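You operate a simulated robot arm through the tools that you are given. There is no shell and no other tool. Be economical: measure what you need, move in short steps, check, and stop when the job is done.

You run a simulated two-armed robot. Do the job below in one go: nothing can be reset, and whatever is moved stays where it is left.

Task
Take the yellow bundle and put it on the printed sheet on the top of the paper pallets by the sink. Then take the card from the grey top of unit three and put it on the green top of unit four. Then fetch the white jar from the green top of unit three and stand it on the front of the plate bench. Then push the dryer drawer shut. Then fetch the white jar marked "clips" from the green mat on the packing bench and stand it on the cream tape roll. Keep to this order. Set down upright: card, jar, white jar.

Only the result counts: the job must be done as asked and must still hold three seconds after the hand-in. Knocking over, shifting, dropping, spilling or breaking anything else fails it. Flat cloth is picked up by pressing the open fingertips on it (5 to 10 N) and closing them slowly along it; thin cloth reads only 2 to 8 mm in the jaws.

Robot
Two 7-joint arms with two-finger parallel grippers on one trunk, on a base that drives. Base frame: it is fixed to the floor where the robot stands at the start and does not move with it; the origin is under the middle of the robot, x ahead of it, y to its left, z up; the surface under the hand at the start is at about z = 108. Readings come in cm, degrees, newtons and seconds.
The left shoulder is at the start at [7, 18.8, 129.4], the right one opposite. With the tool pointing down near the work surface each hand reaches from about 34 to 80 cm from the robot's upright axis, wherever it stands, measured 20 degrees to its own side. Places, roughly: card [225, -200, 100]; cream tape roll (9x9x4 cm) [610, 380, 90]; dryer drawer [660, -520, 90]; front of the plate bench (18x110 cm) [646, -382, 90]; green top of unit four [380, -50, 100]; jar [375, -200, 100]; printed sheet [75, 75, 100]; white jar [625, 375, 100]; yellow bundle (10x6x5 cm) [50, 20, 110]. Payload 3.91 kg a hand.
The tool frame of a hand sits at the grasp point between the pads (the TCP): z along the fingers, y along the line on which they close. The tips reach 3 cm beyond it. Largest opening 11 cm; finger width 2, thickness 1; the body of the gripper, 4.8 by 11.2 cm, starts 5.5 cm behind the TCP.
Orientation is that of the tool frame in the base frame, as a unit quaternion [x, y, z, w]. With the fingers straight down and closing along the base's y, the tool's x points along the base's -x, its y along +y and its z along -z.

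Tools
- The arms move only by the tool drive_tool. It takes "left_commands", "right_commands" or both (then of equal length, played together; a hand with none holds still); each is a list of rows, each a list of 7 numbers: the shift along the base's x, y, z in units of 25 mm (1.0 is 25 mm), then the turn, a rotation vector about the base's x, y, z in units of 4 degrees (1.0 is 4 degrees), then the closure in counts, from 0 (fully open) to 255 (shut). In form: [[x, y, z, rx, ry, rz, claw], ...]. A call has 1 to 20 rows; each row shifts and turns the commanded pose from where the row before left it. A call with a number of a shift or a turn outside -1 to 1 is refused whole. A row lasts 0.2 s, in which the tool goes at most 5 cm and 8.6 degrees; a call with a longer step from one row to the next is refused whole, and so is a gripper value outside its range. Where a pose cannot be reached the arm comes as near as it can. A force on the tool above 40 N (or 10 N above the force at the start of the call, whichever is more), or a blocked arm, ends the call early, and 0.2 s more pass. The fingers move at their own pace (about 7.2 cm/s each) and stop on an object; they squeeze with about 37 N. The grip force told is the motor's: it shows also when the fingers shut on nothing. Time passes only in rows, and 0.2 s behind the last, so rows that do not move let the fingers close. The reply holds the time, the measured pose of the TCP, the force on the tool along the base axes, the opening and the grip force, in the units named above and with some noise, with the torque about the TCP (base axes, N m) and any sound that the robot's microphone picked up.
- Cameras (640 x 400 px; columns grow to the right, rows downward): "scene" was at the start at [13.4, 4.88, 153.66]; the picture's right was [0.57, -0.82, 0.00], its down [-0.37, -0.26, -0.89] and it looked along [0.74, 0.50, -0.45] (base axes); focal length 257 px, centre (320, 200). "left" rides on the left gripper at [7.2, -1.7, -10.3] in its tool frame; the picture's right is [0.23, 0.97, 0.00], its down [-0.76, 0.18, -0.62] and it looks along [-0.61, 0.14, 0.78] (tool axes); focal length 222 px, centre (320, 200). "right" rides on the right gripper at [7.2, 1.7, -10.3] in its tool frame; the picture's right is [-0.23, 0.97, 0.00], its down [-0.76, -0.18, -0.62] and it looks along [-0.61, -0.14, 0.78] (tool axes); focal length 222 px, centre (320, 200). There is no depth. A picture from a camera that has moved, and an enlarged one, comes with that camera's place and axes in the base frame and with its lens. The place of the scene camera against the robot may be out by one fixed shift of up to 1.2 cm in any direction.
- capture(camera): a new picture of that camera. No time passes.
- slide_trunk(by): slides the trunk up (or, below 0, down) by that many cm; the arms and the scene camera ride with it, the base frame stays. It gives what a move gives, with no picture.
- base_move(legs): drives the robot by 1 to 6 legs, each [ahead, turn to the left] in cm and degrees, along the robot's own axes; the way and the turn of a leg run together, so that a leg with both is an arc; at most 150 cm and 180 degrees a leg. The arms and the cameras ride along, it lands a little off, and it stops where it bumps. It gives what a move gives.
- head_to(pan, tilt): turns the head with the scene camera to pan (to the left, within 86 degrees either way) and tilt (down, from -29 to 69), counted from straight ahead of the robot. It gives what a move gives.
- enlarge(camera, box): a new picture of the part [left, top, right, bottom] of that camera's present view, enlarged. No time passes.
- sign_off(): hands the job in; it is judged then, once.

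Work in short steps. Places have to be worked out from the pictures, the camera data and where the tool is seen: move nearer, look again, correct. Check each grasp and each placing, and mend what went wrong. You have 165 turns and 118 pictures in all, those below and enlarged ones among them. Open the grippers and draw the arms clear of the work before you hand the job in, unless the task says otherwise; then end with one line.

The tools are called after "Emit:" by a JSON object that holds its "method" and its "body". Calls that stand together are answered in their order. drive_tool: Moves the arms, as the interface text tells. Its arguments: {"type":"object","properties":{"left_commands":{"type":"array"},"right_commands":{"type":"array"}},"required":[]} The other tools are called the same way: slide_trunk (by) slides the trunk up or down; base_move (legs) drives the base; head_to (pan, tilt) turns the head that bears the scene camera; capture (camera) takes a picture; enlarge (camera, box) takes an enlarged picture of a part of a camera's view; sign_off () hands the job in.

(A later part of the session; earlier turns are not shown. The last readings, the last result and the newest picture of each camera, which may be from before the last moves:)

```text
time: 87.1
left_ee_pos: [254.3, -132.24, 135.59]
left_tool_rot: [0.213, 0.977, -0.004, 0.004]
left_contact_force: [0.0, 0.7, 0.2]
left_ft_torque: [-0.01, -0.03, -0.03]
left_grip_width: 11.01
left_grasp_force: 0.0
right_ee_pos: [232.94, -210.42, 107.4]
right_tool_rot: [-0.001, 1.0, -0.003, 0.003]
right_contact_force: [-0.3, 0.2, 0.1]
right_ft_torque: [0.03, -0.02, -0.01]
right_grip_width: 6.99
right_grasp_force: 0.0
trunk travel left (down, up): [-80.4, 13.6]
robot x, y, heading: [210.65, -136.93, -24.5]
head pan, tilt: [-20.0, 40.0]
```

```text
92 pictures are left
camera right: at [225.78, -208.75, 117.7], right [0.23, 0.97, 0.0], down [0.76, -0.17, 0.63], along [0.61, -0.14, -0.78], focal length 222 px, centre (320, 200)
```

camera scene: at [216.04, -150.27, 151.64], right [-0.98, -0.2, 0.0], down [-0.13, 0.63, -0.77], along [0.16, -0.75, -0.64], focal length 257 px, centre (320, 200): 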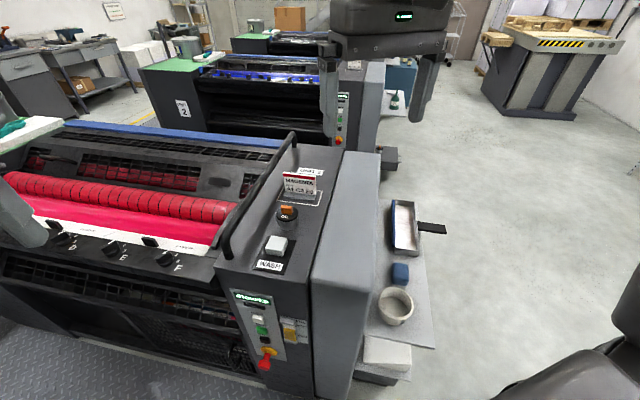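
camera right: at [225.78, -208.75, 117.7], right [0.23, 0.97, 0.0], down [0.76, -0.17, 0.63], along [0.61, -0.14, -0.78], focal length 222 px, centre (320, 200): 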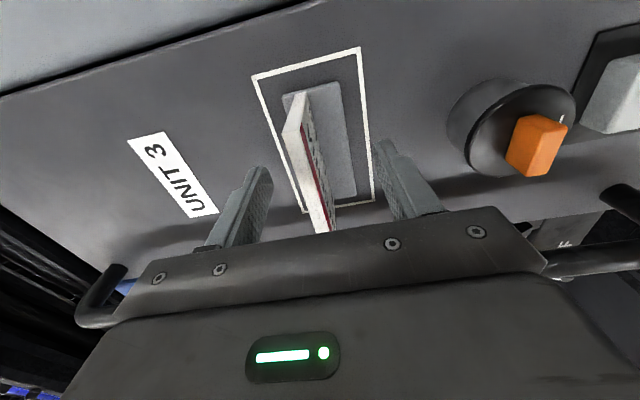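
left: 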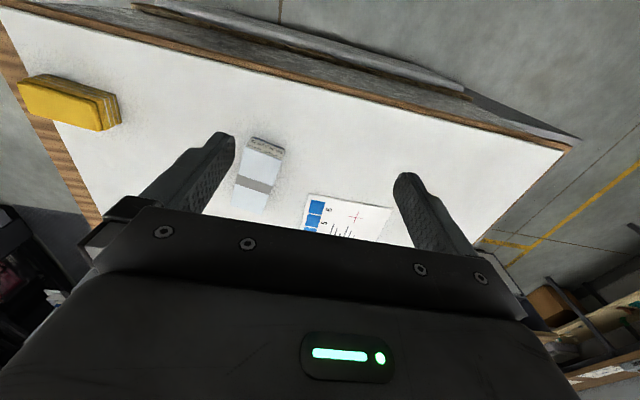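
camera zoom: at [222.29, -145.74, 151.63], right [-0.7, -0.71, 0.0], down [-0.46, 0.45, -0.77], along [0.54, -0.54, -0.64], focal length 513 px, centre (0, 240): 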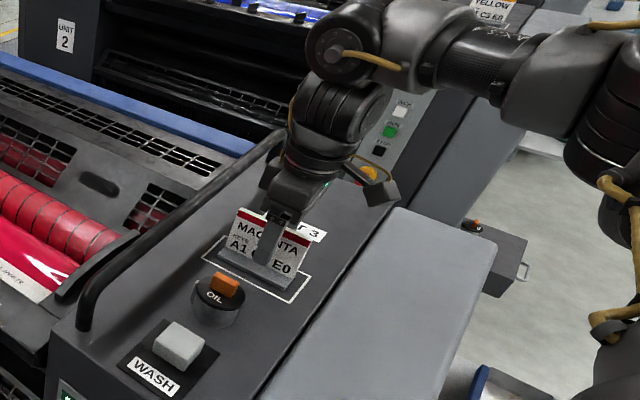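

The card is between the fingers with the handrail clear. I close the gripper.

Emit:
{"method": "drive_tool", "body": {"right_commands": [[0, 0, 0, 0, 0, 0, 130], [0, 0, 0, 0, 0, 0, 180], [0, 0, 0, 0, 0, 0, 255], [0, 0, 0, 0, 0, 0, 255], [0, 0, 0, 0, 0, 0, 255], [0, 0, 0, 0, 0, 0, 255]]}}

Emit:
{"method": "capture", "body": {"camera": "right"}}

```text
time: 88.5
left_ee_pos: [254.39, -132.32, 135.49]
left_tool_rot: [0.214, 0.977, -0.003, 0.003]
left_contact_force: [0.5, 0.4, -0.7]
left_ft_torque: [-0.02, -0.01, -0.01]
left_grip_width: 10.98
left_grasp_force: 0.0
right_ee_pos: [233.05, -210.38, 107.56]
right_tool_rot: [-0.001, 1.0, -0.002, 0.004]
right_contact_force: [0.6, 0.9, 0.0]
right_ft_torque: [0.0, 0.03, -0.02]
right_grip_width: 0.84
right_grasp_force: 36.8
trunk travel left (down, up): [-80.4, 13.6]
robot x, y, heading: [210.87, -137.1, -25.0]
head pan, tilt: [-20.0, 40.0]
```

```text
91 pictures are left
camera right: at [225.79, -208.76, 117.71], right [0.23, 0.97, 0.0], down [0.76, -0.17, 0.63], along [0.61, -0.14, -0.78], focal length 222 px, centre (320, 200)
```

right: 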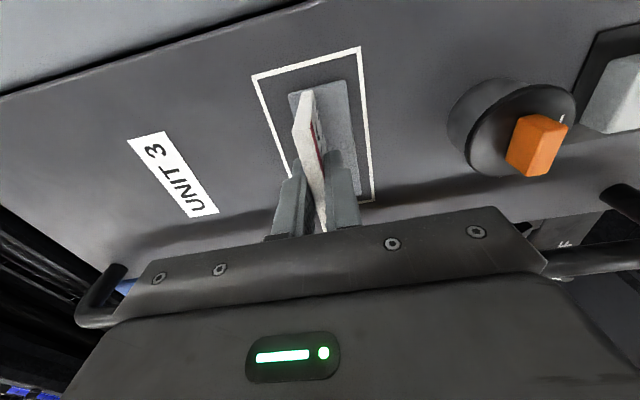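

The card is held (0.84 cm). I lift and draw it in over the gap side.

Emit:
{"method": "drive_tool", "body": {"right_commands": [[0, 0, 0.5, 0, 0, 0, 255], [0, 0, 1, 0, 0, 0, 255], [0, 0, 1, 0, 0, 0, 255], [0, 0, 1, 0, 0, 0, 255], [0, 0, 1, 0, 0, 0, 255], [0, 0, 1, 0, 0, 0, 255], [0.2, 1, 0.5, 0, 0, 0, 255], [0.2, 1, 0.5, 0, 0, 0, 255], [0.2, 1, 0.5, 0, 0, 0, 255], [0.2, 1, 0.5, 0, 0, 0, 255], [0.2, 1, 0.5, 0, 0, 0, 255], [0.2, 1, 0.5, 0, 0, 0, 255], [0.2, 1, 0.5, 0, 0, 0, 255], [0.2, 1, 0.5, 0, 0, 0, 255], [0.2, 1, 0.5, 0, 0, 0, 255], [0.2, 1, 0.5, 0, 0, 0, 255], [0.2, 1, 0, 0, 0, 0, 255], [0.2, 1, 0, 0, 0, 0, 255], [0.2, 1, 0, 0, 0, 0, 255], [0.2, 1, 0, 0, 0, 0, 255]]}}

Emit:
{"method": "capture", "body": {"camera": "scene"}}

```text
time: 92.7
left_ee_pos: [254.46, -132.23, 135.51]
left_tool_rot: [0.214, 0.977, -0.004, 0.002]
left_contact_force: [0.0, 0.3, 0.5]
left_ft_torque: [0.0, 0.0, 0.0]
left_grip_width: 11.0
left_grasp_force: 0.0
right_ee_pos: [239.76, -175.12, 133.66]
right_tool_rot: [0.001, 1.0, -0.002, 0.003]
right_contact_force: [0.1, -0.2, -0.7]
right_ft_torque: [-0.02, 0.0, 0.01]
right_grip_width: 0.84
right_grasp_force: 36.8
trunk travel left (down, up): [-80.4, 13.6]
robot x, y, heading: [211.02, -137.38, -24.6]
head pan, tilt: [-20.0, 40.0]
```

```text
90 pictures are left
camera scene: at [222.39, -145.64, 151.63], right [-0.7, -0.71, 0.0], down [-0.46, 0.45, -0.77], along [0.54, -0.54, -0.64], focal length 257 px, centre (320, 200)
```

scene: 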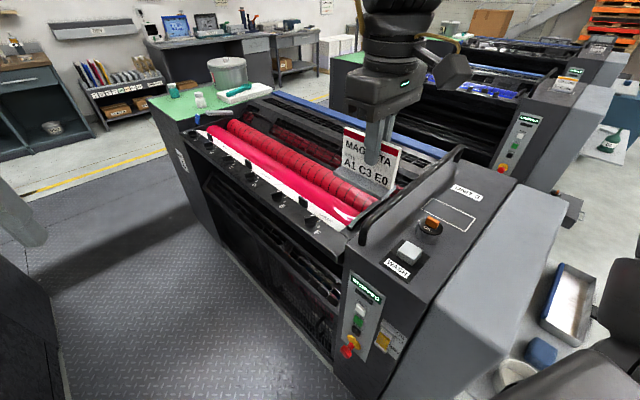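

The card is secure. I drive along the gap to about x = 335 and turn left to view unit four's green top.

Emit:
{"method": "base_move", "body": {"legs": [[0, 26], [120, 0], [0, 55]]}}

Emit:
{"method": "head_to", "body": {"pan": 0, "tilt": 40}}

Emit:
{"method": "capture", "body": {"camera": "scene"}}

```text
time: 102.6
left_ee_pos: [334.23, -91.82, 135.56]
left_tool_rot: [-0.464, 0.886, -0.001, 0.005]
left_contact_force: [0.0, -0.3, 0.2]
left_ft_torque: [-0.02, -0.03, -0.01]
left_grip_width: 10.99
left_grasp_force: 0.1
right_ee_pos: [373.91, -113.61, 133.64]
right_tool_rot: [-0.644, 0.765, 0.001, 0.003]
right_contact_force: [0.6, -0.1, -0.1]
right_ft_torque: [0.0, -0.01, -0.03]
right_grip_width: 0.85
right_grasp_force: 36.9
trunk travel left (down, up): [-80.4, 13.6]
robot x, y, heading: [331.74, -135.48, 55.6]
head pan, tilt: [-20.0, 40.0]
```

```text
time: 103.4
left_ee_pos: [334.14, -91.81, 135.37]
left_tool_rot: [-0.465, 0.885, -0.001, 0.004]
left_contact_force: [0.2, -0.1, 0.9]
left_ft_torque: [0.0, -0.04, 0.02]
left_grip_width: 10.97
left_grasp_force: 0.1
right_ee_pos: [373.94, -113.59, 133.7]
right_tool_rot: [-0.644, 0.765, 0.0, 0.003]
right_contact_force: [-0.4, -0.7, -1.0]
right_ft_torque: [0.02, -0.02, 0.01]
right_grip_width: 0.82
right_grasp_force: 36.7
trunk travel left (down, up): [-80.4, 13.6]
robot x, y, heading: [331.74, -135.57, 55.4]
head pan, tilt: [0.0, 40.0]
```

```text
89 pictures are left
camera scene: at [340.15, -124.68, 151.63], right [0.82, -0.57, 0.0], down [-0.37, -0.53, -0.77], along [0.44, 0.63, -0.64], focal length 257 px, centre (320, 200)
```

scene: 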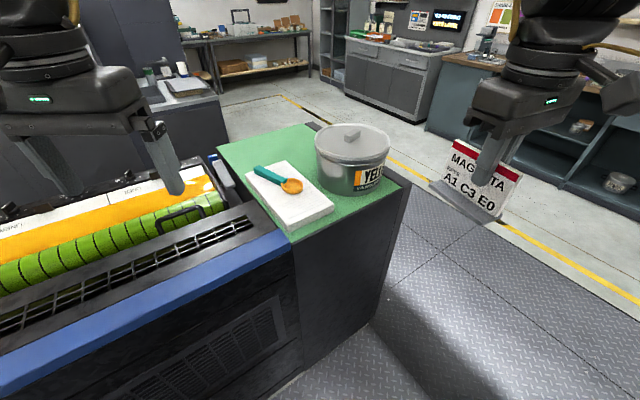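

On unit four, the free green area is behind (y -50 to -28), too far from the gap. I go through to the aisle beyond x = 402 and approach from there.

Emit:
{"method": "base_move", "body": {"legs": [[0, -54], [130, 0], [0, 90]]}}

Emit:
{"method": "head_to", "body": {"pan": 10, "tilt": 25}}

Emit:
{"method": "capture", "body": {"camera": "scene"}}

```text
time: 116.1
left_ee_pos: [438.76, -95.84, 135.44]
left_tool_rot: [-0.7, 0.714, 0.001, 0.004]
left_contact_force: [-0.6, 0.4, -0.3]
left_ft_torque: [0.04, 0.0, -0.03]
left_grip_width: 10.99
left_grasp_force: 0.1
right_ee_pos: [483.87, -92.18, 133.68]
right_tool_rot: [0.837, -0.547, -0.001, -0.002]
right_contact_force: [0.3, 0.4, 0.0]
right_ft_torque: [-0.01, 0.02, -0.02]
right_grip_width: 0.82
right_grasp_force: 36.8
trunk travel left (down, up): [-80.4, 13.6]
robot x, y, heading: [460.84, -133.76, 89.0]
head pan, tilt: [0.0, 40.0]
```

```text
time: 116.8
left_ee_pos: [438.74, -96.0, 135.54]
left_tool_rot: [-0.7, 0.714, 0.0, 0.004]
left_contact_force: [-0.2, 0.5, 0.3]
left_ft_torque: [-0.01, 0.0, -0.02]
left_grip_width: 10.97
left_grasp_force: 0.0
right_ee_pos: [483.89, -92.11, 133.64]
right_tool_rot: [0.837, -0.547, -0.001, -0.003]
right_contact_force: [-0.3, 0.6, -0.4]
right_ft_torque: [0.0, -0.02, 0.0]
right_grip_width: 0.82
right_grasp_force: 37.0
trunk travel left (down, up): [-80.4, 13.6]
robot x, y, heading: [460.89, -133.56, 88.7]
head pan, tilt: [10.0, 25.0]
```

```text
88 pictures are left
camera scene: at [460.2, -120.02, 153.96], right [0.99, 0.15, 0.0], down [0.07, -0.42, -0.91], along [-0.14, 0.9, -0.42], focal length 257 px, centre (320, 200)
```

scene: 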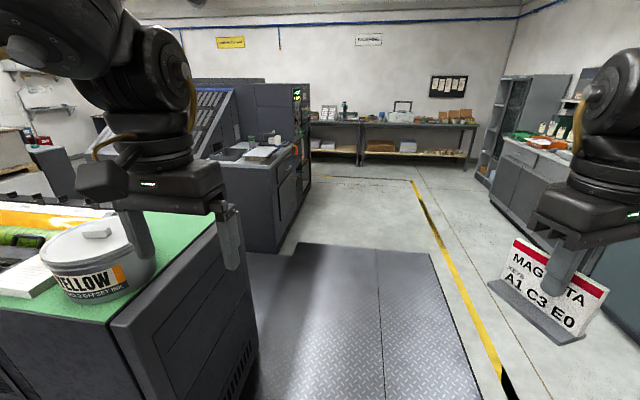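

The aisle is clear. I drive up beside unit four's end and turn to face it.

Emit:
{"method": "base_move", "body": {"legs": [[84, 0], [0, 110]]}}

Emit:
{"method": "head_to", "body": {"pan": -10, "tilt": 38}}

Emit:
{"method": "capture", "body": {"camera": "scene"}}

```text
time: 126.0
left_ee_pos: [434.33, -82.0, 135.53]
left_tool_rot: [0.984, 0.176, -0.003, -0.002]
left_contact_force: [0.5, 0.7, 1.0]
left_ft_torque: [0.01, 0.0, 0.01]
left_grip_width: 11.0
left_grasp_force: 0.0
right_ee_pos: [414.31, -41.24, 133.72]
right_tool_rot: [0.924, 0.382, -0.003, -0.001]
right_contact_force: [1.2, -0.3, -0.4]
right_ft_torque: [0.02, -0.02, 0.02]
right_grip_width: 0.83
right_grasp_force: 36.9
trunk travel left (down, up): [-80.4, 13.6]
robot x, y, heading: [461.64, -47.79, -160.0]
head pan, tilt: [10.0, 25.0]
```

```text
time: 126.8
left_ee_pos: [434.24, -82.07, 135.56]
left_tool_rot: [0.984, 0.175, -0.004, -0.001]
left_contact_force: [0.4, -0.1, 1.2]
left_ft_torque: [-0.02, 0.0, 0.02]
left_grip_width: 11.03
left_grasp_force: 0.1
right_ee_pos: [414.36, -41.22, 133.76]
right_tool_rot: [0.924, 0.383, -0.004, 0.0]
right_contact_force: [0.2, -0.2, -1.2]
right_ft_torque: [0.02, -0.05, 0.01]
right_grip_width: 0.84
right_grasp_force: 36.5
trunk travel left (down, up): [-80.4, 13.6]
robot x, y, heading: [461.29, -48.02, -159.7]
head pan, tilt: [-10.0, 38.0]
```

```text
87 pictures are left
camera scene: at [449.14, -51.35, 151.94], right [-0.18, 0.98, 0.0], down [0.61, 0.11, -0.79], along [-0.78, -0.14, -0.62], focal length 257 px, centre (320, 200)
```

scene: 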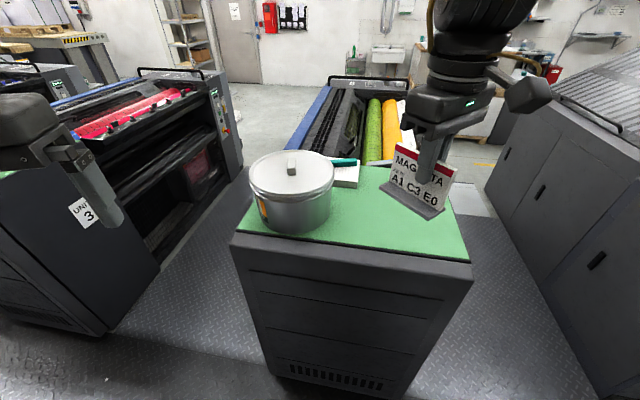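

The free green area is on the near right. I carry the card over [391, -39] and lower part way.

Emit:
{"method": "drive_tool", "body": {"right_commands": [[-0.78, 0.074, -0.5, 0, 0, 0, 255], [-0.78, 0.074, -0.5, 0, 0, 0, 255], [-0.78, 0.074, -0.5, 0, 0, 0, 255], [-0.78, 0.074, -0.6, 0, 0, 0, 255], [-0.78, 0.074, -0.6, 0, 0, 0, 255], [-0.78, 0.074, -0.6, 0, 0, 0, 255], [-0.78, 0.074, -0.6, 0, 0, 0, 255], [-0.78, 0.074, -0.6, 0, 0, 0, 255], [-0.78, 0.074, -0.6, 0, 0, 0, 255], [-0.78, 0.074, -0.6, 0, 0, 0, 255], [-0.78, 0.074, -0.6, 0, 0, 0, 255], [-0.78, 0.074, -0.6, 0, 0, 0, 255], [0, 0, 0, 0, 0, 0, 255]]}}

Emit:
{"method": "capture", "body": {"camera": "scene"}}

```text
time: 129.6
left_ee_pos: [434.42, -81.96, 135.38]
left_tool_rot: [0.984, 0.176, -0.004, -0.002]
left_contact_force: [0.4, -0.9, -0.1]
left_ft_torque: [-0.03, 0.02, -0.01]
left_grip_width: 11.01
left_grasp_force: 0.0
right_ee_pos: [390.92, -39.22, 116.46]
right_tool_rot: [0.924, 0.382, -0.004, 0.0]
right_contact_force: [-0.5, 0.8, -0.9]
right_ft_torque: [0.01, -0.01, -0.03]
right_grip_width: 0.79
right_grasp_force: 37.5
trunk travel left (down, up): [-80.4, 13.6]
robot x, y, heading: [461.77, -48.04, -159.9]
head pan, tilt: [-10.0, 38.0]
```

```text
86 pictures are left
camera scene: at [449.18, -51.31, 151.94], right [-0.18, 0.98, 0.0], down [0.61, 0.11, -0.79], along [-0.78, -0.14, -0.62], focal length 257 px, centre (320, 200)
```

scene: 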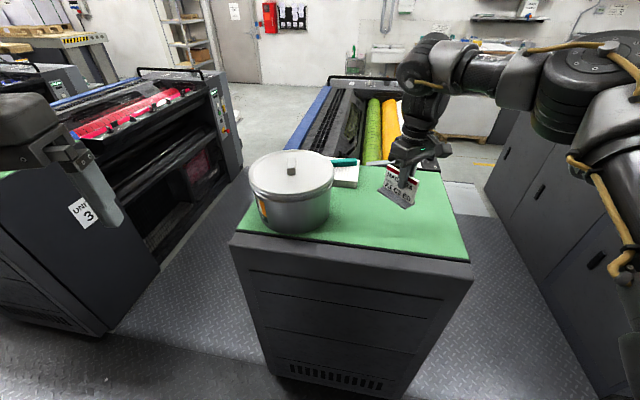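

It is well placed above free green. I lower slowly towards contact at about z 107.5.

Emit:
{"method": "drive_tool", "body": {"right_commands": [[0, 0, -0.6, 0, 0, 0, 255], [0, 0, -0.6, 0, 0, 0, 255], [0, 0, -0.6, 0, 0, 0, 255], [0, 0, -0.6, 0, 0, 0, 255], [0, 0, -0.5, 0, 0, 0, 255], [0, 0, -0.3, 0, 0, 0, 255], [0, 0, -0.1, 0, 0, 0, 255], [0, 0, 0, 0, 0, 0, 255]]}}

Emit:
{"method": "enlarge", "body": {"camera": "scene", "box": [320, 130, 480, 250]}}

```text
time: 131.4
left_ee_pos: [434.21, -82.0, 135.47]
left_tool_rot: [0.985, 0.175, -0.003, -0.002]
left_contact_force: [-0.3, 0.5, -1.1]
left_ft_torque: [-0.01, -0.04, -0.02]
left_grip_width: 10.99
left_grasp_force: 0.1
right_ee_pos: [390.94, -39.03, 108.28]
right_tool_rot: [0.924, 0.383, -0.003, 0.001]
right_contact_force: [-0.7, 0.6, -0.6]
right_ft_torque: [0.01, -0.03, 0.01]
right_grip_width: 0.85
right_grasp_force: 36.9
trunk travel left (down, up): [-80.4, 13.6]
robot x, y, heading: [461.42, -47.37, -159.8]
head pan, tilt: [-10.0, 38.0]
```

```text
3.33 times, centred on (400, 190) of scene
camera zoom: at [449.12, -51.32, 151.93], right [-0.18, 0.98, 0.0], down [0.61, 0.11, -0.79], along [-0.78, -0.14, -0.62], focal length 855 px, centre (53, 233)
```

zoom: 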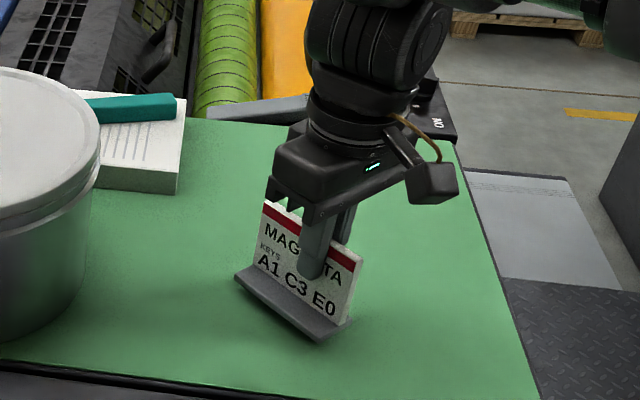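

Very near the surface. I lower in fine steps until a force shows.

Emit:
{"method": "drive_tool", "body": {"right_commands": [[0, 0, -0.15, 0, 0, 0, 255], [0, 0, -0.15, 0, 0, 0, 255], [0, 0, 0, 0, 0, 0, 255]]}}

```text
time: 132.2
left_ee_pos: [434.29, -81.98, 135.55]
left_tool_rot: [0.984, 0.176, -0.003, -0.002]
left_contact_force: [-0.1, -0.7, 1.2]
left_ft_torque: [0.02, 0.01, 0.02]
left_grip_width: 11.0
left_grasp_force: 0.0
right_ee_pos: [390.83, -38.94, 107.56]
right_tool_rot: [0.924, 0.383, -0.003, -0.001]
right_contact_force: [-0.7, 0.9, -0.9]
right_ft_torque: [-0.02, -0.01, 0.01]
right_grip_width: 0.82
right_grasp_force: 37.2
trunk travel left (down, up): [-80.4, 13.6]
robot x, y, heading: [461.6, -47.96, -160.0]
head pan, tilt: [-10.0, 38.0]
```

Emit:
{"method": "drive_tool", "body": {"right_commands": [[0, 0, -0.1, 0, 0, 0, 255], [0, 0, -0.08, 0, 0, 0, 255], [0, 0, 0, 0, 0, 0, 255]]}}

```text
time: 133.0
left_ee_pos: [434.24, -82.01, 135.51]
left_tool_rot: [0.984, 0.176, -0.003, -0.003]
left_contact_force: [1.2, -0.2, 0.3]
left_ft_torque: [0.01, -0.02, 0.02]
left_grip_width: 11.01
left_grasp_force: 0.2
right_ee_pos: [390.99, -39.16, 106.98]
right_tool_rot: [0.924, 0.382, -0.004, 0.0]
right_contact_force: [-1.6, 0.9, 5.0]
right_ft_torque: [0.01, -0.14, 0.0]
right_grip_width: 0.86
right_grasp_force: 37.3
trunk travel left (down, up): [-80.4, 13.6]
robot x, y, heading: [461.53, -47.73, -159.9]
head pan, tilt: [-10.0, 38.0]
```

Contact at 5 N. I open the fingers and rise straight up.

Emit:
{"method": "drive_tool", "body": {"right_commands": [[0, 0, 0, 0, 0, 0, 220], [0, 0, 0, 0, 0, 0, 190], [0, 0, 0, 0, 0, 0, 150], [0, 0, 0, 0, 0, 0, 110], [0, 0, 0, 0, 0, 0, 93], [0, 0, 0.5, 0, 0, 0, 93], [0, 0, 1, 0, 0, 0, 93], [0, 0, 1, 0, 0, 0, 93], [0, 0, 1, 0, 0, 0, 93], [0, 0, 1, 0, 0, 0, 93], [0, 0, 1, 0, 0, 0, 93], [0.7, 0, 1, 0, 0, 0, 93], [0.7, 0, 1, 0, 0, 0, 93], [0.7, 0, 1, 0, 0, 0, 93], [0.7, 0, 1, 0, 0, 0, 93], [0.7, 0, 0.5, 0, 0, 0, 93], [0.7, 0, 0.5, 0, 0, 0, 93]]}}

Emit:
{"method": "enlarge", "body": {"camera": "scene", "box": [220, 100, 500, 275]}}

```text
time: 136.6
left_ee_pos: [434.36, -81.82, 135.56]
left_tool_rot: [0.985, 0.175, -0.004, -0.001]
left_contact_force: [-0.1, 0.1, 0.1]
left_ft_torque: [-0.02, 0.05, 0.03]
left_grip_width: 11.01
left_grasp_force: 0.0
right_ee_pos: [401.68, -39.3, 133.39]
right_tool_rot: [0.924, 0.383, -0.004, 0.0]
right_contact_force: [0.7, 0.2, -0.3]
right_ft_torque: [-0.01, -0.01, -0.02]
right_grip_width: 6.97
right_grasp_force: 0.0
trunk travel left (down, up): [-80.4, 13.6]
robot x, y, heading: [461.37, -47.46, -159.7]
head pan, tilt: [-10.0, 38.0]
```

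```text
2.29 times, centred on (360, 188) of scene
camera zoom: at [449.25, -51.29, 151.94], right [-0.18, 0.98, 0.0], down [0.61, 0.11, -0.79], along [-0.78, -0.14, -0.62], focal length 587 px, centre (229, 229)
```

zoom: 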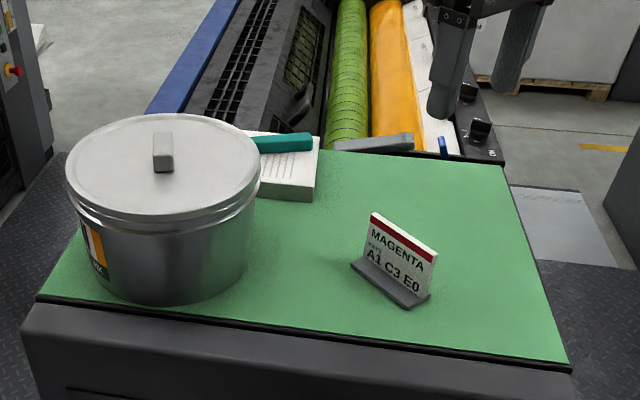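

The card stands upright on unit four's green top. I fold the right arm and drive back into the gap, so that the left hand can reach the jar on unit three.

Emit:
{"method": "drive_tool", "body": {"right_commands": [[0.77, -0.215, 0.3, 0, 0, -0.89, 0], [0.77, -0.215, 0.3, 0, 0, -0.89, 0], [0.77, -0.215, 0.3, 0, 0, -0.89, 0], [0.77, -0.215, 0.3, 0, 0, -0.89, 0], [0.77, -0.215, 0.3, 0, 0, -0.89, 0], [0.77, -0.215, 0.3, 0, 0, -0.89, 0], [0.77, -0.215, 0.3, 0, 0, -0.89, 0]]}}

Emit:
{"method": "base_move", "body": {"legs": [[0, 70], [88, 0], [0, -90]]}}

Emit:
{"method": "head_to", "body": {"pan": 15, "tilt": 35}}

Emit:
{"method": "capture", "body": {"camera": "scene"}}

```text
time: 138.2
left_ee_pos: [434.4, -82.03, 135.45]
left_tool_rot: [0.985, 0.175, -0.004, -0.002]
left_contact_force: [0.1, 0.3, -0.1]
left_ft_torque: [-0.01, 0.01, 0.01]
left_grip_width: 11.0
left_grasp_force: 0.0
right_ee_pos: [414.93, -43.05, 138.68]
right_tool_rot: [0.985, 0.174, -0.004, -0.001]
right_contact_force: [0.0, -0.5, 0.0]
right_ft_torque: [0.0, 0.01, -0.01]
right_grip_width: 11.01
right_grasp_force: 0.0
trunk travel left (down, up): [-80.4, 13.6]
robot x, y, heading: [461.3, -47.88, -159.8]
head pan, tilt: [-10.0, 38.0]
```

```text
time: 149.8
left_ee_pos: [423.6, -156.94, 135.58]
left_tool_rot: [1.0, -0.014, -0.003, -0.003]
left_contact_force: [0.0, 0.3, -0.2]
left_ft_torque: [0.0, 0.01, -0.03]
left_grip_width: 11.0
left_grasp_force: 0.0
right_ee_pos: [420.08, -113.57, 138.52]
right_tool_rot: [1.0, -0.016, -0.003, -0.001]
right_contact_force: [0.0, -0.1, -0.6]
right_ft_torque: [0.0, 0.0, 0.0]
right_grip_width: 11.0
right_grasp_force: 0.0
trunk travel left (down, up): [-80.4, 13.6]
robot x, y, heading: [461.51, -135.31, 178.5]
head pan, tilt: [-10.0, 38.0]
```

```text
time: 150.7
left_ee_pos: [423.64, -156.83, 135.49]
left_tool_rot: [1.0, -0.014, -0.003, -0.002]
left_contact_force: [0.3, -0.8, 0.5]
left_ft_torque: [-0.01, 0.0, 0.05]
left_grip_width: 10.99
left_grasp_force: 0.0
right_ee_pos: [420.12, -113.42, 138.39]
right_tool_rot: [1.0, -0.015, -0.003, -0.001]
right_contact_force: [0.1, -0.2, 1.0]
right_ft_torque: [0.02, -0.03, -0.02]
right_grip_width: 11.02
right_grasp_force: 0.1
trunk travel left (down, up): [-80.4, 13.6]
robot x, y, heading: [461.58, -134.79, 178.6]
head pan, tilt: [15.0, 35.0]
```

```text
83 pictures are left
camera scene: at [448.91, -137.46, 152.39], right [-0.23, 0.97, 0.0], down [0.56, 0.13, -0.82], along [-0.8, -0.19, -0.57], focal length 257 px, centre (320, 200)
```

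scene: 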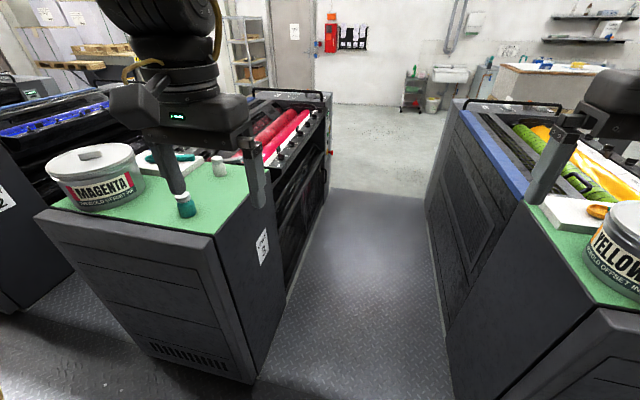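

The white jar stands at about [369, -198], with a teal jar further back near [395, -194]. I drive into the gap beside it.

Emit:
{"method": "base_move", "body": {"legs": [[0, 3.5], [80, 0], [0, 20]]}}

Emit:
{"method": "head_to", "body": {"pan": 50, "tilt": 42}}

Emit:
{"method": "capture", "body": {"camera": "scene"}}

Emit:
{"method": "capture", "body": {"camera": "left"}}

```text
time: 156.6
left_ee_pos: [353.43, -172.97, 135.49]
left_tool_rot: [0.981, 0.193, -0.003, -0.001]
left_contact_force: [-0.3, -0.2, 0.5]
left_ft_torque: [-0.01, 0.02, -0.01]
left_grip_width: 11.0
left_grasp_force: 0.0
right_ee_pos: [332.58, -134.7, 138.43]
right_tool_rot: [0.981, 0.192, -0.004, 0.0]
right_contact_force: [0.1, 0.9, 0.7]
right_ft_torque: [-0.01, 0.01, 0.0]
right_grip_width: 11.02
right_grasp_force: 0.1
trunk travel left (down, up): [-80.4, 13.6]
robot x, y, heading: [379.43, -137.94, -157.7]
head pan, tilt: [15.0, 35.0]
```

```text
time: 157.6
left_ee_pos: [353.47, -173.16, 135.5]
left_tool_rot: [0.981, 0.193, -0.003, -0.002]
left_contact_force: [0.8, -0.3, 0.1]
left_ft_torque: [-0.01, 0.0, 0.0]
left_grip_width: 10.98
left_grasp_force: 0.1
right_ee_pos: [332.61, -134.8, 138.48]
right_tool_rot: [0.981, 0.192, -0.003, 0.0]
right_contact_force: [-0.3, 0.0, -0.8]
right_ft_torque: [-0.03, 0.03, -0.02]
right_grip_width: 11.0
right_grasp_force: 0.1
trunk travel left (down, up): [-80.4, 13.6]
robot x, y, heading: [379.53, -138.01, -157.8]
head pan, tilt: [50.0, 42.0]
```

```text
82 pictures are left
camera scene: at [373.09, -148.16, 151.34], right [-0.95, 0.31, 0.0], down [0.21, 0.64, -0.74], along [-0.23, -0.71, -0.67], focal length 257 px, centre (320, 200)
```

scene: 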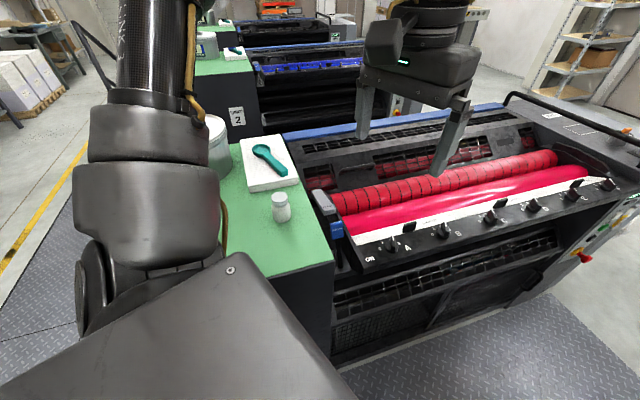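

```text
81 pictures are left
camera left: at [359.63, -169.03, 145.74], right [0.58, -0.81, -0.01], down [-0.63, -0.45, 0.63], along [-0.51, -0.36, -0.78], focal length 222 px, centre (320, 200)
```

left: 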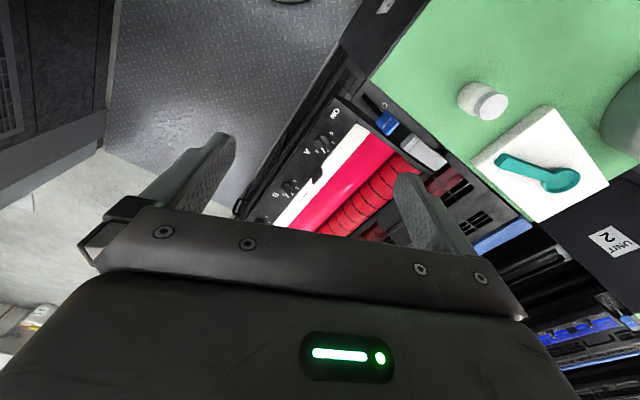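

The jar is at about [367.2, -196.9], top z ≈ 110. I move the left hand above it.

Emit:
{"method": "drive_tool", "body": {"left_commands": [[0.548, -0.952, -0.5, 0, 0, 0, 70], [0.548, -0.952, -0.5, 0, 0, 0, 70], [0.548, -0.952, -0.5, 0, 0, 0, 70], [0.548, -0.952, -0.5, 0, 0, 0, 70], [0.548, -0.952, -0.5, 0, 0, 0, 70], [0.548, -0.952, -0.6, 0, 0, 0, 70], [0.548, -0.952, -0.6, 0, 0, 0, 70], [0.548, -0.952, -0.6, 0, 0, 0, 70], [0.548, -0.952, -0.6, 0, 0, 0, 70], [0.548, -0.952, -0.6, 0, 0, 0, 70], [0, 0, 0, 0, 0, 0, 70]]}}

Emit:
{"method": "capture", "body": {"camera": "left"}}

```text
time: 160.0
left_ee_pos: [367.25, -196.89, 121.8]
left_tool_rot: [0.981, 0.193, -0.004, -0.002]
left_contact_force: [-0.7, 0.2, 0.2]
left_ft_torque: [0.0, 0.03, 0.0]
left_grip_width: 7.98
left_grasp_force: 0.2
right_ee_pos: [332.66, -134.78, 138.51]
right_tool_rot: [0.981, 0.192, -0.003, 0.0]
right_contact_force: [0.6, -0.5, 0.2]
right_ft_torque: [-0.01, 0.02, 0.0]
right_grip_width: 10.99
right_grasp_force: 0.1
trunk travel left (down, up): [-80.4, 13.6]
robot x, y, heading: [379.35, -137.89, -157.9]
head pan, tilt: [50.0, 42.0]
```

```text
80 pictures are left
camera left: at [373.39, -192.77, 131.98], right [0.58, -0.82, -0.01], down [-0.63, -0.45, 0.63], along [-0.51, -0.36, -0.78], focal length 222 px, centre (320, 200)
```

left: 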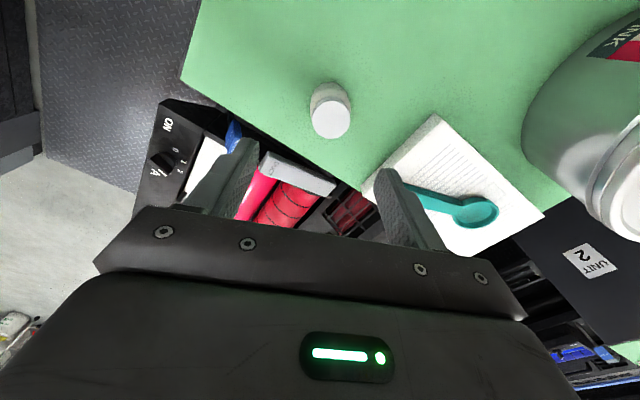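

The jar is centred at about [368, -197.7]. I correct, lower to z ≈ 106 and close.

Emit:
{"method": "drive_tool", "body": {"left_commands": [[0.32, -0.32, 0, 0, 0, 0, 70], [0, 0, -0.7, 0, 0, 0, 70], [0, 0, -0.7, 0, 0, 0, 70], [0, 0, -0.7, 0, 0, 0, 70], [0, 0, -0.7, 0, 0, 0, 70], [0, 0, -0.7, 0, 0, 0, 70], [0, 0, -0.7, 0, 0, 0, 70], [0, 0, -0.7, 0, 0, 0, 70], [0, 0, -0.7, 0, 0, 0, 70], [0, 0, -0.7, 0, 0, 0, 70], [0, 0, 0, 0, 0, 0, 70], [0, 0, 0, 0, 0, 0, 110], [0, 0, 0, 0, 0, 0, 150], [0, 0, 0, 0, 0, 0, 200], [0, 0, 0, 0, 0, 0, 255], [0, 0, 0, 0, 0, 0, 255], [0, 0, 0, 0, 0, 0, 255]]}}

Emit:
{"method": "capture", "body": {"camera": "left"}}

```text
time: 163.6
left_ee_pos: [367.9, -197.78, 106.02]
left_tool_rot: [0.981, 0.194, -0.004, -0.002]
left_contact_force: [0.6, 0.3, 1.8]
left_ft_torque: [0.0, -0.06, 0.03]
left_grip_width: 4.84
left_grasp_force: 36.8
right_ee_pos: [332.62, -134.72, 138.5]
right_tool_rot: [0.981, 0.192, -0.003, -0.002]
right_contact_force: [-0.5, 0.1, -0.6]
right_ft_torque: [-0.01, 0.01, 0.03]
right_grip_width: 10.98
right_grasp_force: 0.0
trunk travel left (down, up): [-80.4, 13.6]
robot x, y, heading: [379.68, -137.86, -157.9]
head pan, tilt: [50.0, 42.0]
```

```text
79 pictures are left
camera left: at [374.09, -193.67, 116.22], right [0.58, -0.82, -0.01], down [-0.63, -0.45, 0.63], along [-0.51, -0.36, -0.78], focal length 222 px, centre (320, 200)
```

left: 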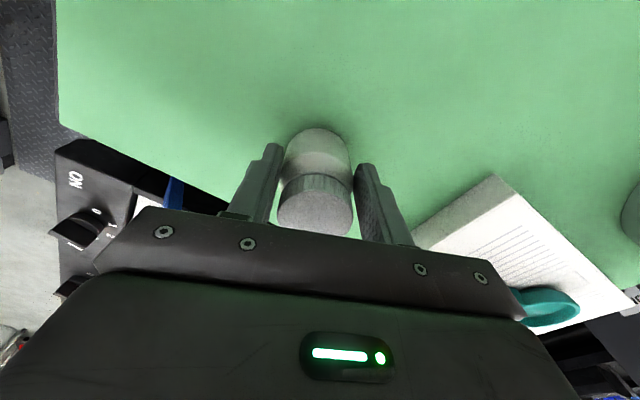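

Gripped (4.8 cm). I lift and fold in the left arm.

Emit:
{"method": "drive_tool", "body": {"left_commands": [[0, 0, 0.5, 0, 0, 0, 255], [0, 0, 1, 0, 0, 0, 255], [0, 0, 1, 0, 0, 0, 255], [0, 0, 1, 0, 0, 0, 255], [0, 0, 1, 0, 0, 0, 255], [0, 0, 1, 0, 0, 0, 255], [-0.69, 0.976, 0.6, 0, 0, 0, 255], [-0.69, 0.976, 0.6, 0, 0, 0, 255], [-0.69, 0.976, 0.6, 0, 0, 0, 255], [-0.69, 0.976, 0.6, 0, 0, 0, 255], [-0.69, 0.976, 0.6, 0, 0, 0, 255], [-0.69, 0.976, 0.6, 0, 0, 0, 255], [-0.69, 0.976, 0.6, 0, 0, 0, 255], [-0.69, 0.976, 0.6, 0, 0, 0, 255], [-0.69, 0.976, 0.6, 0, 0, 0, 255], [-0.69, 0.976, 0.6, 0, 0, 0, 255], [0, 0, 0, 0, 0, 0, 255]]}}

Emit:
{"method": "base_move", "body": {"legs": [[0, -22], [-95, 0], [0, 130]]}}

Emit:
{"method": "head_to", "body": {"pan": 0, "tilt": 22}}

Emit:
{"method": "capture", "body": {"camera": "scene"}}

```text
time: 167.2
left_ee_pos: [352.03, -174.28, 134.15]
left_tool_rot: [0.981, 0.193, -0.004, -0.005]
left_contact_force: [-0.6, 0.2, -1.6]
left_ft_torque: [0.01, -0.01, 0.02]
left_grip_width: 4.83
left_grasp_force: 36.7
left hand out of reach, approached as far as the arm can: row 16
right_ee_pos: [332.72, -134.85, 138.66]
right_tool_rot: [0.981, 0.192, -0.004, -0.001]
right_contact_force: [0.9, -0.5, 0.4]
right_ft_torque: [-0.02, 0.04, 0.0]
right_grip_width: 11.0
right_grasp_force: 0.0
trunk travel left (down, up): [-80.4, 13.6]
robot x, y, heading: [379.45, -137.89, -157.8]
head pan, tilt: [50.0, 42.0]
```

```text
time: 178.5
left_ee_pos: [514.02, -157.34, 134.19]
left_tool_rot: [0.454, 0.891, -0.006, 0.001]
left_contact_force: [-0.9, 0.6, -0.6]
left_ft_torque: [0.02, -0.02, 0.0]
left_grip_width: 4.86
left_grasp_force: 37.1
right_ee_pos: [480.33, -185.33, 138.52]
right_tool_rot: [0.455, 0.89, -0.002, 0.002]
right_contact_force: [0.4, -0.1, 0.6]
right_ft_torque: [0.02, -0.02, -0.02]
right_grip_width: 10.98
right_grasp_force: 0.0
trunk travel left (down, up): [-80.4, 13.6]
robot x, y, heading: [472.27, -139.16, -54.1]
head pan, tilt: [50.0, 42.0]
```

```text
time: 179.7
left_ee_pos: [514.06, -157.27, 134.35]
left_tool_rot: [0.455, 0.891, -0.004, 0.001]
left_contact_force: [0.7, 0.0, -2.1]
left_ft_torque: [-0.01, 0.0, 0.04]
left_grip_width: 4.86
left_grasp_force: 37.0
right_ee_pos: [480.33, -185.35, 138.46]
right_tool_rot: [0.455, 0.89, -0.002, 0.003]
right_contact_force: [0.4, -0.5, 0.2]
right_ft_torque: [0.03, 0.01, 0.01]
right_grip_width: 10.99
right_grasp_force: 0.1
trunk travel left (down, up): [-80.4, 13.6]
robot x, y, heading: [472.1, -139.29, -54.0]
head pan, tilt: [0.0, 22.0]
```

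```text
78 pictures are left
camera scene: at [481.55, -151.05, 154.44], right [-0.81, -0.59, 0.0], down [-0.22, 0.3, -0.93], along [0.54, -0.75, -0.38], focal length 257 px, centre (320, 200)
```

scene: 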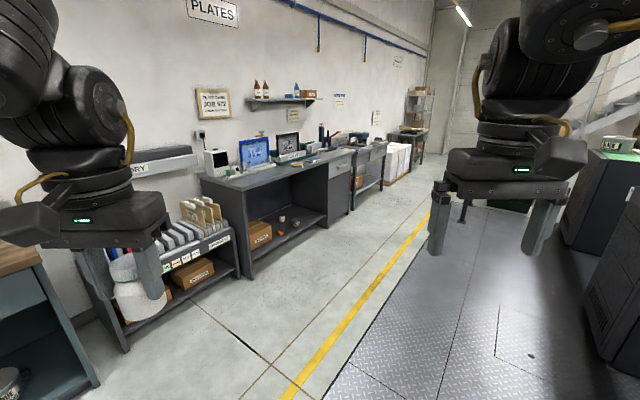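

The plate bench is ahead along the wall. I enlarge the bench top and the part beyond.

Emit:
{"method": "enlarge", "body": {"camera": "scene", "box": [190, 90, 440, 260]}}

```text
2.35 times, centred on (315, 175) of scene
camera zoom: at [481.55, -151.05, 154.44], right [-0.81, -0.59, 0.0], down [-0.22, 0.3, -0.93], along [0.54, -0.75, -0.38], focal length 604 px, centre (332, 259)
```

zoom: 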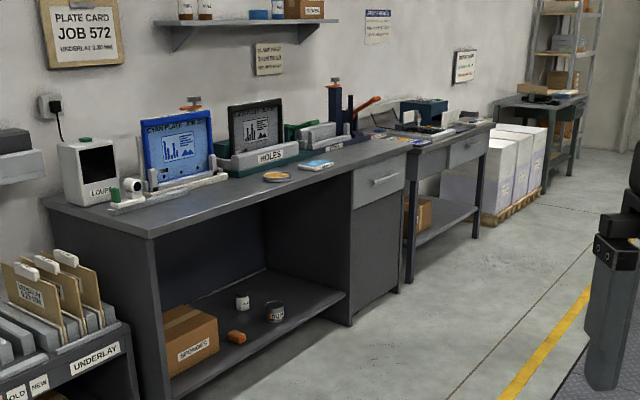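

The strip's free spot is past the blue item, near y ≈ -385. I drive to about [578, -400] and face the bench.

Emit:
{"method": "base_move", "body": {"legs": [[0, -14], [140, 0], [140, 0], [0, 68]]}}

Emit:
{"method": "head_to", "body": {"pan": 10, "tilt": 35}}

Emit:
{"method": "capture", "body": {"camera": "scene"}}

```text
time: 197.0
left_ee_pos: [614.33, -371.45, 134.22]
left_tool_rot: [-0.02, 1.0, -0.004, 0.003]
left_contact_force: [-0.2, -0.7, -0.6]
left_ft_torque: [0.05, 0.04, 0.0]
left_grip_width: 4.85
left_grasp_force: 37.0
right_ee_pos: [618.97, -415.03, 138.53]
right_tool_rot: [-0.019, 1.0, -0.001, 0.003]
right_contact_force: [-0.3, -0.3, 0.2]
right_ft_torque: [-0.03, -0.02, 0.0]
right_grip_width: 10.98
right_grasp_force: 0.0
trunk travel left (down, up): [-80.4, 13.6]
robot x, y, heading: [576.01, -396.2, 2.4]
head pan, tilt: [0.0, 22.0]
```

```text
time: 197.8
left_ee_pos: [614.26, -371.31, 134.12]
left_tool_rot: [-0.02, 1.0, -0.004, 0.004]
left_contact_force: [0.8, -0.3, -1.1]
left_ft_torque: [-0.01, 0.05, 0.0]
left_grip_width: 4.83
left_grasp_force: 37.4
right_ee_pos: [618.98, -414.95, 138.62]
right_tool_rot: [-0.018, 1.0, -0.001, 0.004]
right_contact_force: [-0.2, 0.2, 0.3]
right_ft_torque: [-0.01, 0.0, -0.03]
right_grip_width: 11.0
right_grasp_force: 0.1
trunk travel left (down, up): [-80.4, 13.6]
robot x, y, heading: [576.08, -396.22, 2.3]
head pan, tilt: [10.0, 35.0]
```

```text
76 pictures are left
camera scene: at [590.44, -394.33, 152.39], right [0.21, -0.98, 0.0], down [-0.56, -0.12, -0.82], along [0.8, 0.17, -0.57], focal length 257 px, centre (320, 200)
```

scene: 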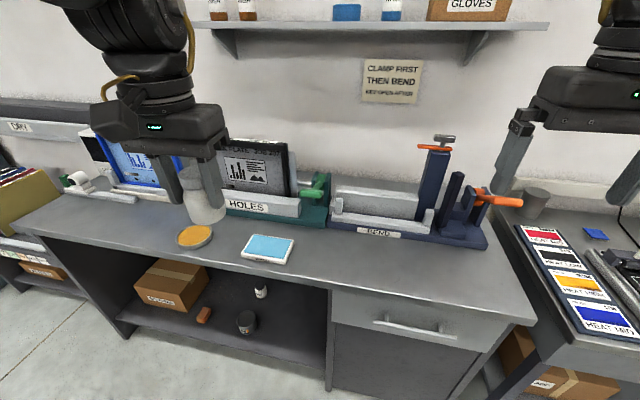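

The bench's front edge is at x ≈ 637 with machines from x ≈ 661; the strip is free for y < -375. I move 9 cm ahead and lower the trunk 14 cm.

Emit:
{"method": "base_move", "body": {"legs": [[9, 0]]}}

Emit:
{"method": "slide_trunk", "body": {"by": -14}}

```text
time: 198.9
left_ee_pos: [622.0, -371.22, 134.78]
left_tool_rot: [-0.02, 1.0, -0.005, 0.011]
left_contact_force: [-1.3, 0.6, -0.6]
left_ft_torque: [-0.01, -0.07, -0.01]
left_grip_width: 4.84
left_grasp_force: 37.6
right_ee_pos: [626.38, -414.63, 139.06]
right_tool_rot: [-0.02, 1.0, -0.001, 0.01]
right_contact_force: [-0.5, -0.1, -0.4]
right_ft_torque: [0.0, -0.1, 0.06]
right_grip_width: 11.01
right_grasp_force: 0.1
trunk travel left (down, up): [-80.4, 13.6]
robot x, y, heading: [585.17, -395.7, 2.2]
head pan, tilt: [10.0, 35.0]
```

```text
time: 200.5
left_ee_pos: [623.32, -371.05, 120.34]
left_tool_rot: [-0.02, 1.0, -0.005, 0.006]
left_contact_force: [0.4, -0.2, -1.0]
left_ft_torque: [-0.02, 0.02, -0.01]
left_grip_width: 4.84
left_grasp_force: 37.4
right_ee_pos: [627.97, -414.62, 124.71]
right_tool_rot: [-0.018, 1.0, 0.0, 0.005]
right_contact_force: [-0.5, -0.5, 0.1]
right_ft_torque: [0.0, -0.02, 0.01]
right_grip_width: 11.0
right_grasp_force: 0.1
trunk travel left (down, up): [-66.4, 27.6]
robot x, y, heading: [585.26, -395.85, 2.1]
head pan, tilt: [10.0, 35.0]
```

Now I carry the jar over [645.5, -386].

Emit:
{"method": "drive_tool", "body": {"left_commands": [[0.89, -0.6, -0.5, 0, 0, 0, 255], [0.89, -0.6, -0.5, 0, 0, 0, 255], [0.89, -0.6, -0.6, 0, 0, 0, 255], [0.89, -0.6, -0.6, 0, 0, 0, 255], [0.89, -0.6, -0.7, 0, 0, 0, 255], [0.89, -0.6, -0.7, 0, 0, 0, 255], [0.89, -0.6, -0.8, 0, 0, 0, 255], [0.89, -0.6, -0.8, 0, 0, 0, 255], [0.89, -0.6, -0.8, 0, 0, 0, 255], [0.89, -0.6, -0.8, 0, 0, 0, 255], [0, 0, 0, 0, 0, 0, 255]]}}

Emit:
{"method": "capture", "body": {"camera": "scene"}}

```text
time: 202.9
left_ee_pos: [629.33, -371.75, 109.86]
left_tool_rot: [-0.02, 1.0, -0.006, 0.006]
left_contact_force: [-0.2, 0.4, -0.6]
left_ft_torque: [0.04, 0.0, 0.05]
left_grip_width: 4.86
left_grasp_force: 37.0
left hand out of reach, approached as far as the arm can: row 1, 2, 3, 4, 5, 6, 7, 8, 9, 10
right_ee_pos: [627.91, -414.55, 124.68]
right_tool_rot: [-0.019, 1.0, -0.001, 0.005]
right_contact_force: [-0.3, 0.3, -0.1]
right_ft_torque: [-0.01, -0.01, 0.01]
right_grip_width: 10.99
right_grasp_force: 0.0
trunk travel left (down, up): [-66.4, 27.6]
robot x, y, heading: [584.82, -395.63, 2.1]
head pan, tilt: [10.0, 35.0]
```

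```text
75 pictures are left
camera scene: at [599.54, -394.02, 138.4], right [0.21, -0.98, 0.0], down [-0.56, -0.12, -0.82], along [0.8, 0.17, -0.57], focal length 257 px, centre (320, 200)
```

scene: 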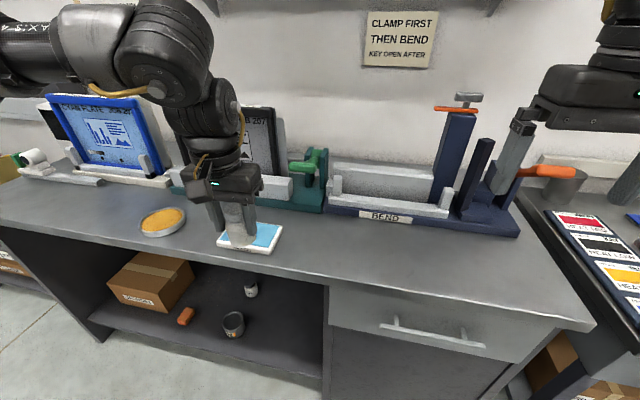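

The left arm could not go inwards so close in. I first extend outward in x, then shift in y.

Emit:
{"method": "drive_tool", "body": {"left_commands": [[0.7, 0.3, 0.2, 0, 0, 0, 255], [0.7, 0.3, 0, 0, 0, 0, 255], [0.7, 0, 0, 0, 0, 0, 255], [0.7, 0, 0, 0, 0, 0, 255], [0.7, 0, 0, 0, 0, 0, 255], [0.7, 0, 0, 0, 0, 0, 255], [0.7, 0, 0, 0, 0, 0, 255], [0.7, 0, 0, 0, 0, 0, 255], [0, 0, 0, 0, 0, 0, 255]]}}

```text
time: 204.9
left_ee_pos: [637.81, -365.02, 107.6]
left_tool_rot: [-0.019, 1.0, -0.005, 0.007]
left_contact_force: [-0.4, 0.4, -1.6]
left_ft_torque: [-0.01, 0.01, 0.0]
left_grip_width: 4.85
left_grasp_force: 36.8
left hand out of reach, approached as far as the arm can: row 2, 3, 4, 5, 6, 7, 8
right_ee_pos: [627.87, -414.65, 124.58]
right_tool_rot: [-0.02, 1.0, 0.0, 0.004]
right_contact_force: [0.5, -0.3, 0.1]
right_ft_torque: [0.02, 0.0, -0.03]
right_grip_width: 11.02
right_grasp_force: 0.1
trunk travel left (down, up): [-66.4, 27.6]
robot x, y, heading: [585.17, -395.99, 2.2]
head pan, tilt: [10.0, 35.0]
```

The arm seems to be at a wrist limit. The jar is round, so I try turning the hand's yaw while moving inward.

Emit:
{"method": "drive_tool", "body": {"left_commands": [[0, 0, 0, 0, 0, 1, 255], [0, 0, 0, 0, 0, 1, 255], [0, 0, 0, 0, 0, 1, 255], [0, 0, 0, 0, 0, 1, 255], [0, 0, 0, 0, 0, 1, 255], [0, 0, 0, 0, 0, 1, 255], [0, 0, 0, 0, 0, 1, 255], [0.3, -0.5, 0, 0, 0, 0, 255], [0.3, -0.5, 0, 0, 0, 0, 255], [0.3, -0.5, 0, 0, 0, 0, 255], [0.3, -0.5, 0, 0, 0, 0, 255], [0, 0, 0, 0, 0, 0, 255]]}}

```text
time: 207.5
left_ee_pos: [639.09, -363.85, 106.43]
left_tool_rot: [-0.26, 0.965, -0.005, 0.007]
left_contact_force: [-0.2, 0.2, -1.3]
left_ft_torque: [-0.02, -0.03, -0.01]
left_grip_width: 4.86
left_grasp_force: 36.5
left hand out of reach, approached as far as the arm can: row 7, 8, 9, 10, 11
right_ee_pos: [627.98, -414.65, 124.71]
right_tool_rot: [-0.02, 1.0, -0.001, 0.003]
right_contact_force: [-0.1, -0.2, -0.1]
right_ft_torque: [-0.02, 0.01, 0.0]
right_grip_width: 11.02
right_grasp_force: 0.1
trunk travel left (down, up): [-66.4, 27.6]
robot x, y, heading: [585.05, -395.45, 2.2]
head pan, tilt: [10.0, 35.0]
```

The arm itself is jammed on a joint limit, but turning the base right by 20° swings the jar to about [646.5, -384.5], which is the target.

Emit:
{"method": "base_move", "body": {"legs": [[0, -20]]}}

Emit:
{"method": "capture", "body": {"camera": "scene"}}

Emit:
{"method": "capture", "body": {"camera": "left"}}

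```text
time: 209.0
left_ee_pos: [646.78, -384.38, 106.54]
left_tool_rot: [-0.087, 0.996, -0.007, 0.006]
left_contact_force: [-0.9, 0.0, -0.7]
left_ft_torque: [-0.01, 0.02, -0.01]
left_grip_width: 4.83
left_grasp_force: 37.6
right_ee_pos: [618.96, -428.16, 124.63]
right_tool_rot: [0.156, 0.988, -0.003, 0.003]
right_contact_force: [-0.3, 0.1, 0.0]
right_ft_torque: [0.02, 0.0, 0.01]
right_grip_width: 11.0
right_grasp_force: 0.1
trunk travel left (down, up): [-66.4, 27.6]
robot x, y, heading: [584.75, -395.39, -18.0]
head pan, tilt: [10.0, 35.0]
```

```text
74 pictures are left
camera scene: at [599.51, -398.75, 138.38], right [-0.14, -0.99, 0.0], down [-0.57, 0.08, -0.82], along [0.81, -0.11, -0.57], focal length 257 px, centre (320, 200)
```

scene: 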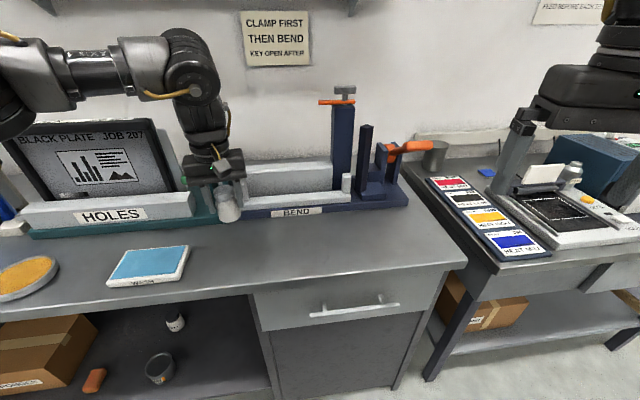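

```text
73 pictures are left
camera left: at [639.84, -387.21, 116.73], right [-0.39, 0.92, -0.02], down [0.71, 0.32, 0.63], along [0.58, 0.24, -0.78], focal length 222 px, centre (320, 200)
```

left: 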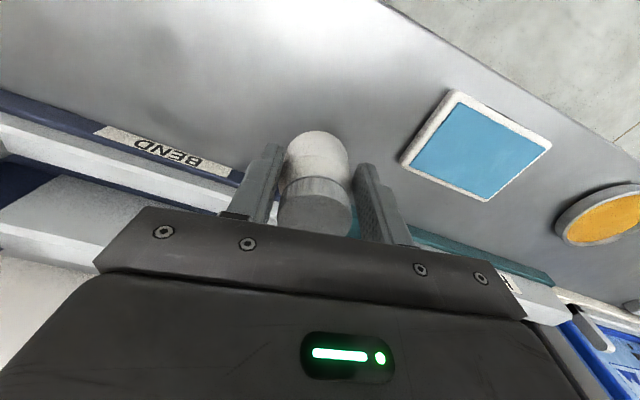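

The jar hangs over the free strip between the tablet and the BEND tool. I lower straight down.

Emit:
{"method": "drive_tool", "body": {"left_commands": [[0, 0, -0.6, 0, 0, 0, 255], [0, 0, -0.6, 0, 0, 0, 255], [0, 0, -0.6, 0, 0, 0, 255], [0, 0, -0.6, 0, 0, 0, 255], [0, 0, -0.6, 0, 0, 0, 255], [0, 0, -0.6, 0, 0, 0, 255], [0, 0, 0, 0, 0, 0, 255]]}}

```text
time: 210.6
left_ee_pos: [648.11, -383.54, 98.1]
left_tool_rot: [-0.086, 0.996, -0.007, 0.005]
left_contact_force: [-0.5, 0.2, -1.5]
left_ft_torque: [0.0, 0.02, 0.01]
left_grip_width: 4.87
left_grasp_force: 37.2
left hand out of reach, approached as far as the arm can: row 1, 3, 5, 6
right_ee_pos: [618.68, -428.21, 124.52]
right_tool_rot: [0.156, 0.988, -0.001, 0.004]
right_contact_force: [-0.2, 0.0, 0.3]
right_ft_torque: [0.04, -0.02, -0.02]
right_grip_width: 11.01
right_grasp_force: 0.1
trunk travel left (down, up): [-66.4, 27.6]
robot x, y, heading: [584.95, -395.53, -18.0]
head pan, tilt: [10.0, 35.0]
```

I finish the lowering with the trunk, which keeps the arm still.

Emit:
{"method": "slide_trunk", "body": {"by": -3}}

Emit:
{"method": "enlarge", "body": {"camera": "scene", "box": [140, 130, 300, 280]}}

```text
time: 211.4
left_ee_pos: [647.89, -383.66, 95.4]
left_tool_rot: [-0.086, 0.996, -0.007, 0.008]
left_contact_force: [-2.0, 1.0, 34.2]
left_ft_torque: [0.26, -0.3, 0.17]
left_grip_width: 4.82
left_grasp_force: 37.2
right_ee_pos: [618.45, -428.37, 121.72]
right_tool_rot: [0.156, 0.988, -0.001, 0.006]
right_contact_force: [-0.3, -0.1, 0.3]
right_ft_torque: [0.0, -0.02, 0.01]
right_grip_width: 11.02
right_grasp_force: 0.1
trunk travel left (down, up): [-63.4, 30.6]
robot x, y, heading: [584.89, -396.03, -17.9]
head pan, tilt: [10.0, 35.0]
```

```text
2.67 times, centred on (220, 205) of scene
camera zoom: at [599.03, -398.91, 135.48], right [-0.14, -0.99, 0.0], down [-0.57, 0.08, -0.82], along [0.81, -0.11, -0.57], focal length 684 px, centre (587, 187)
```

zoom: 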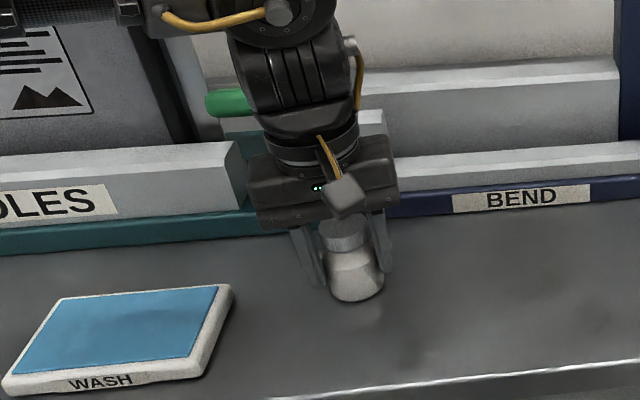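

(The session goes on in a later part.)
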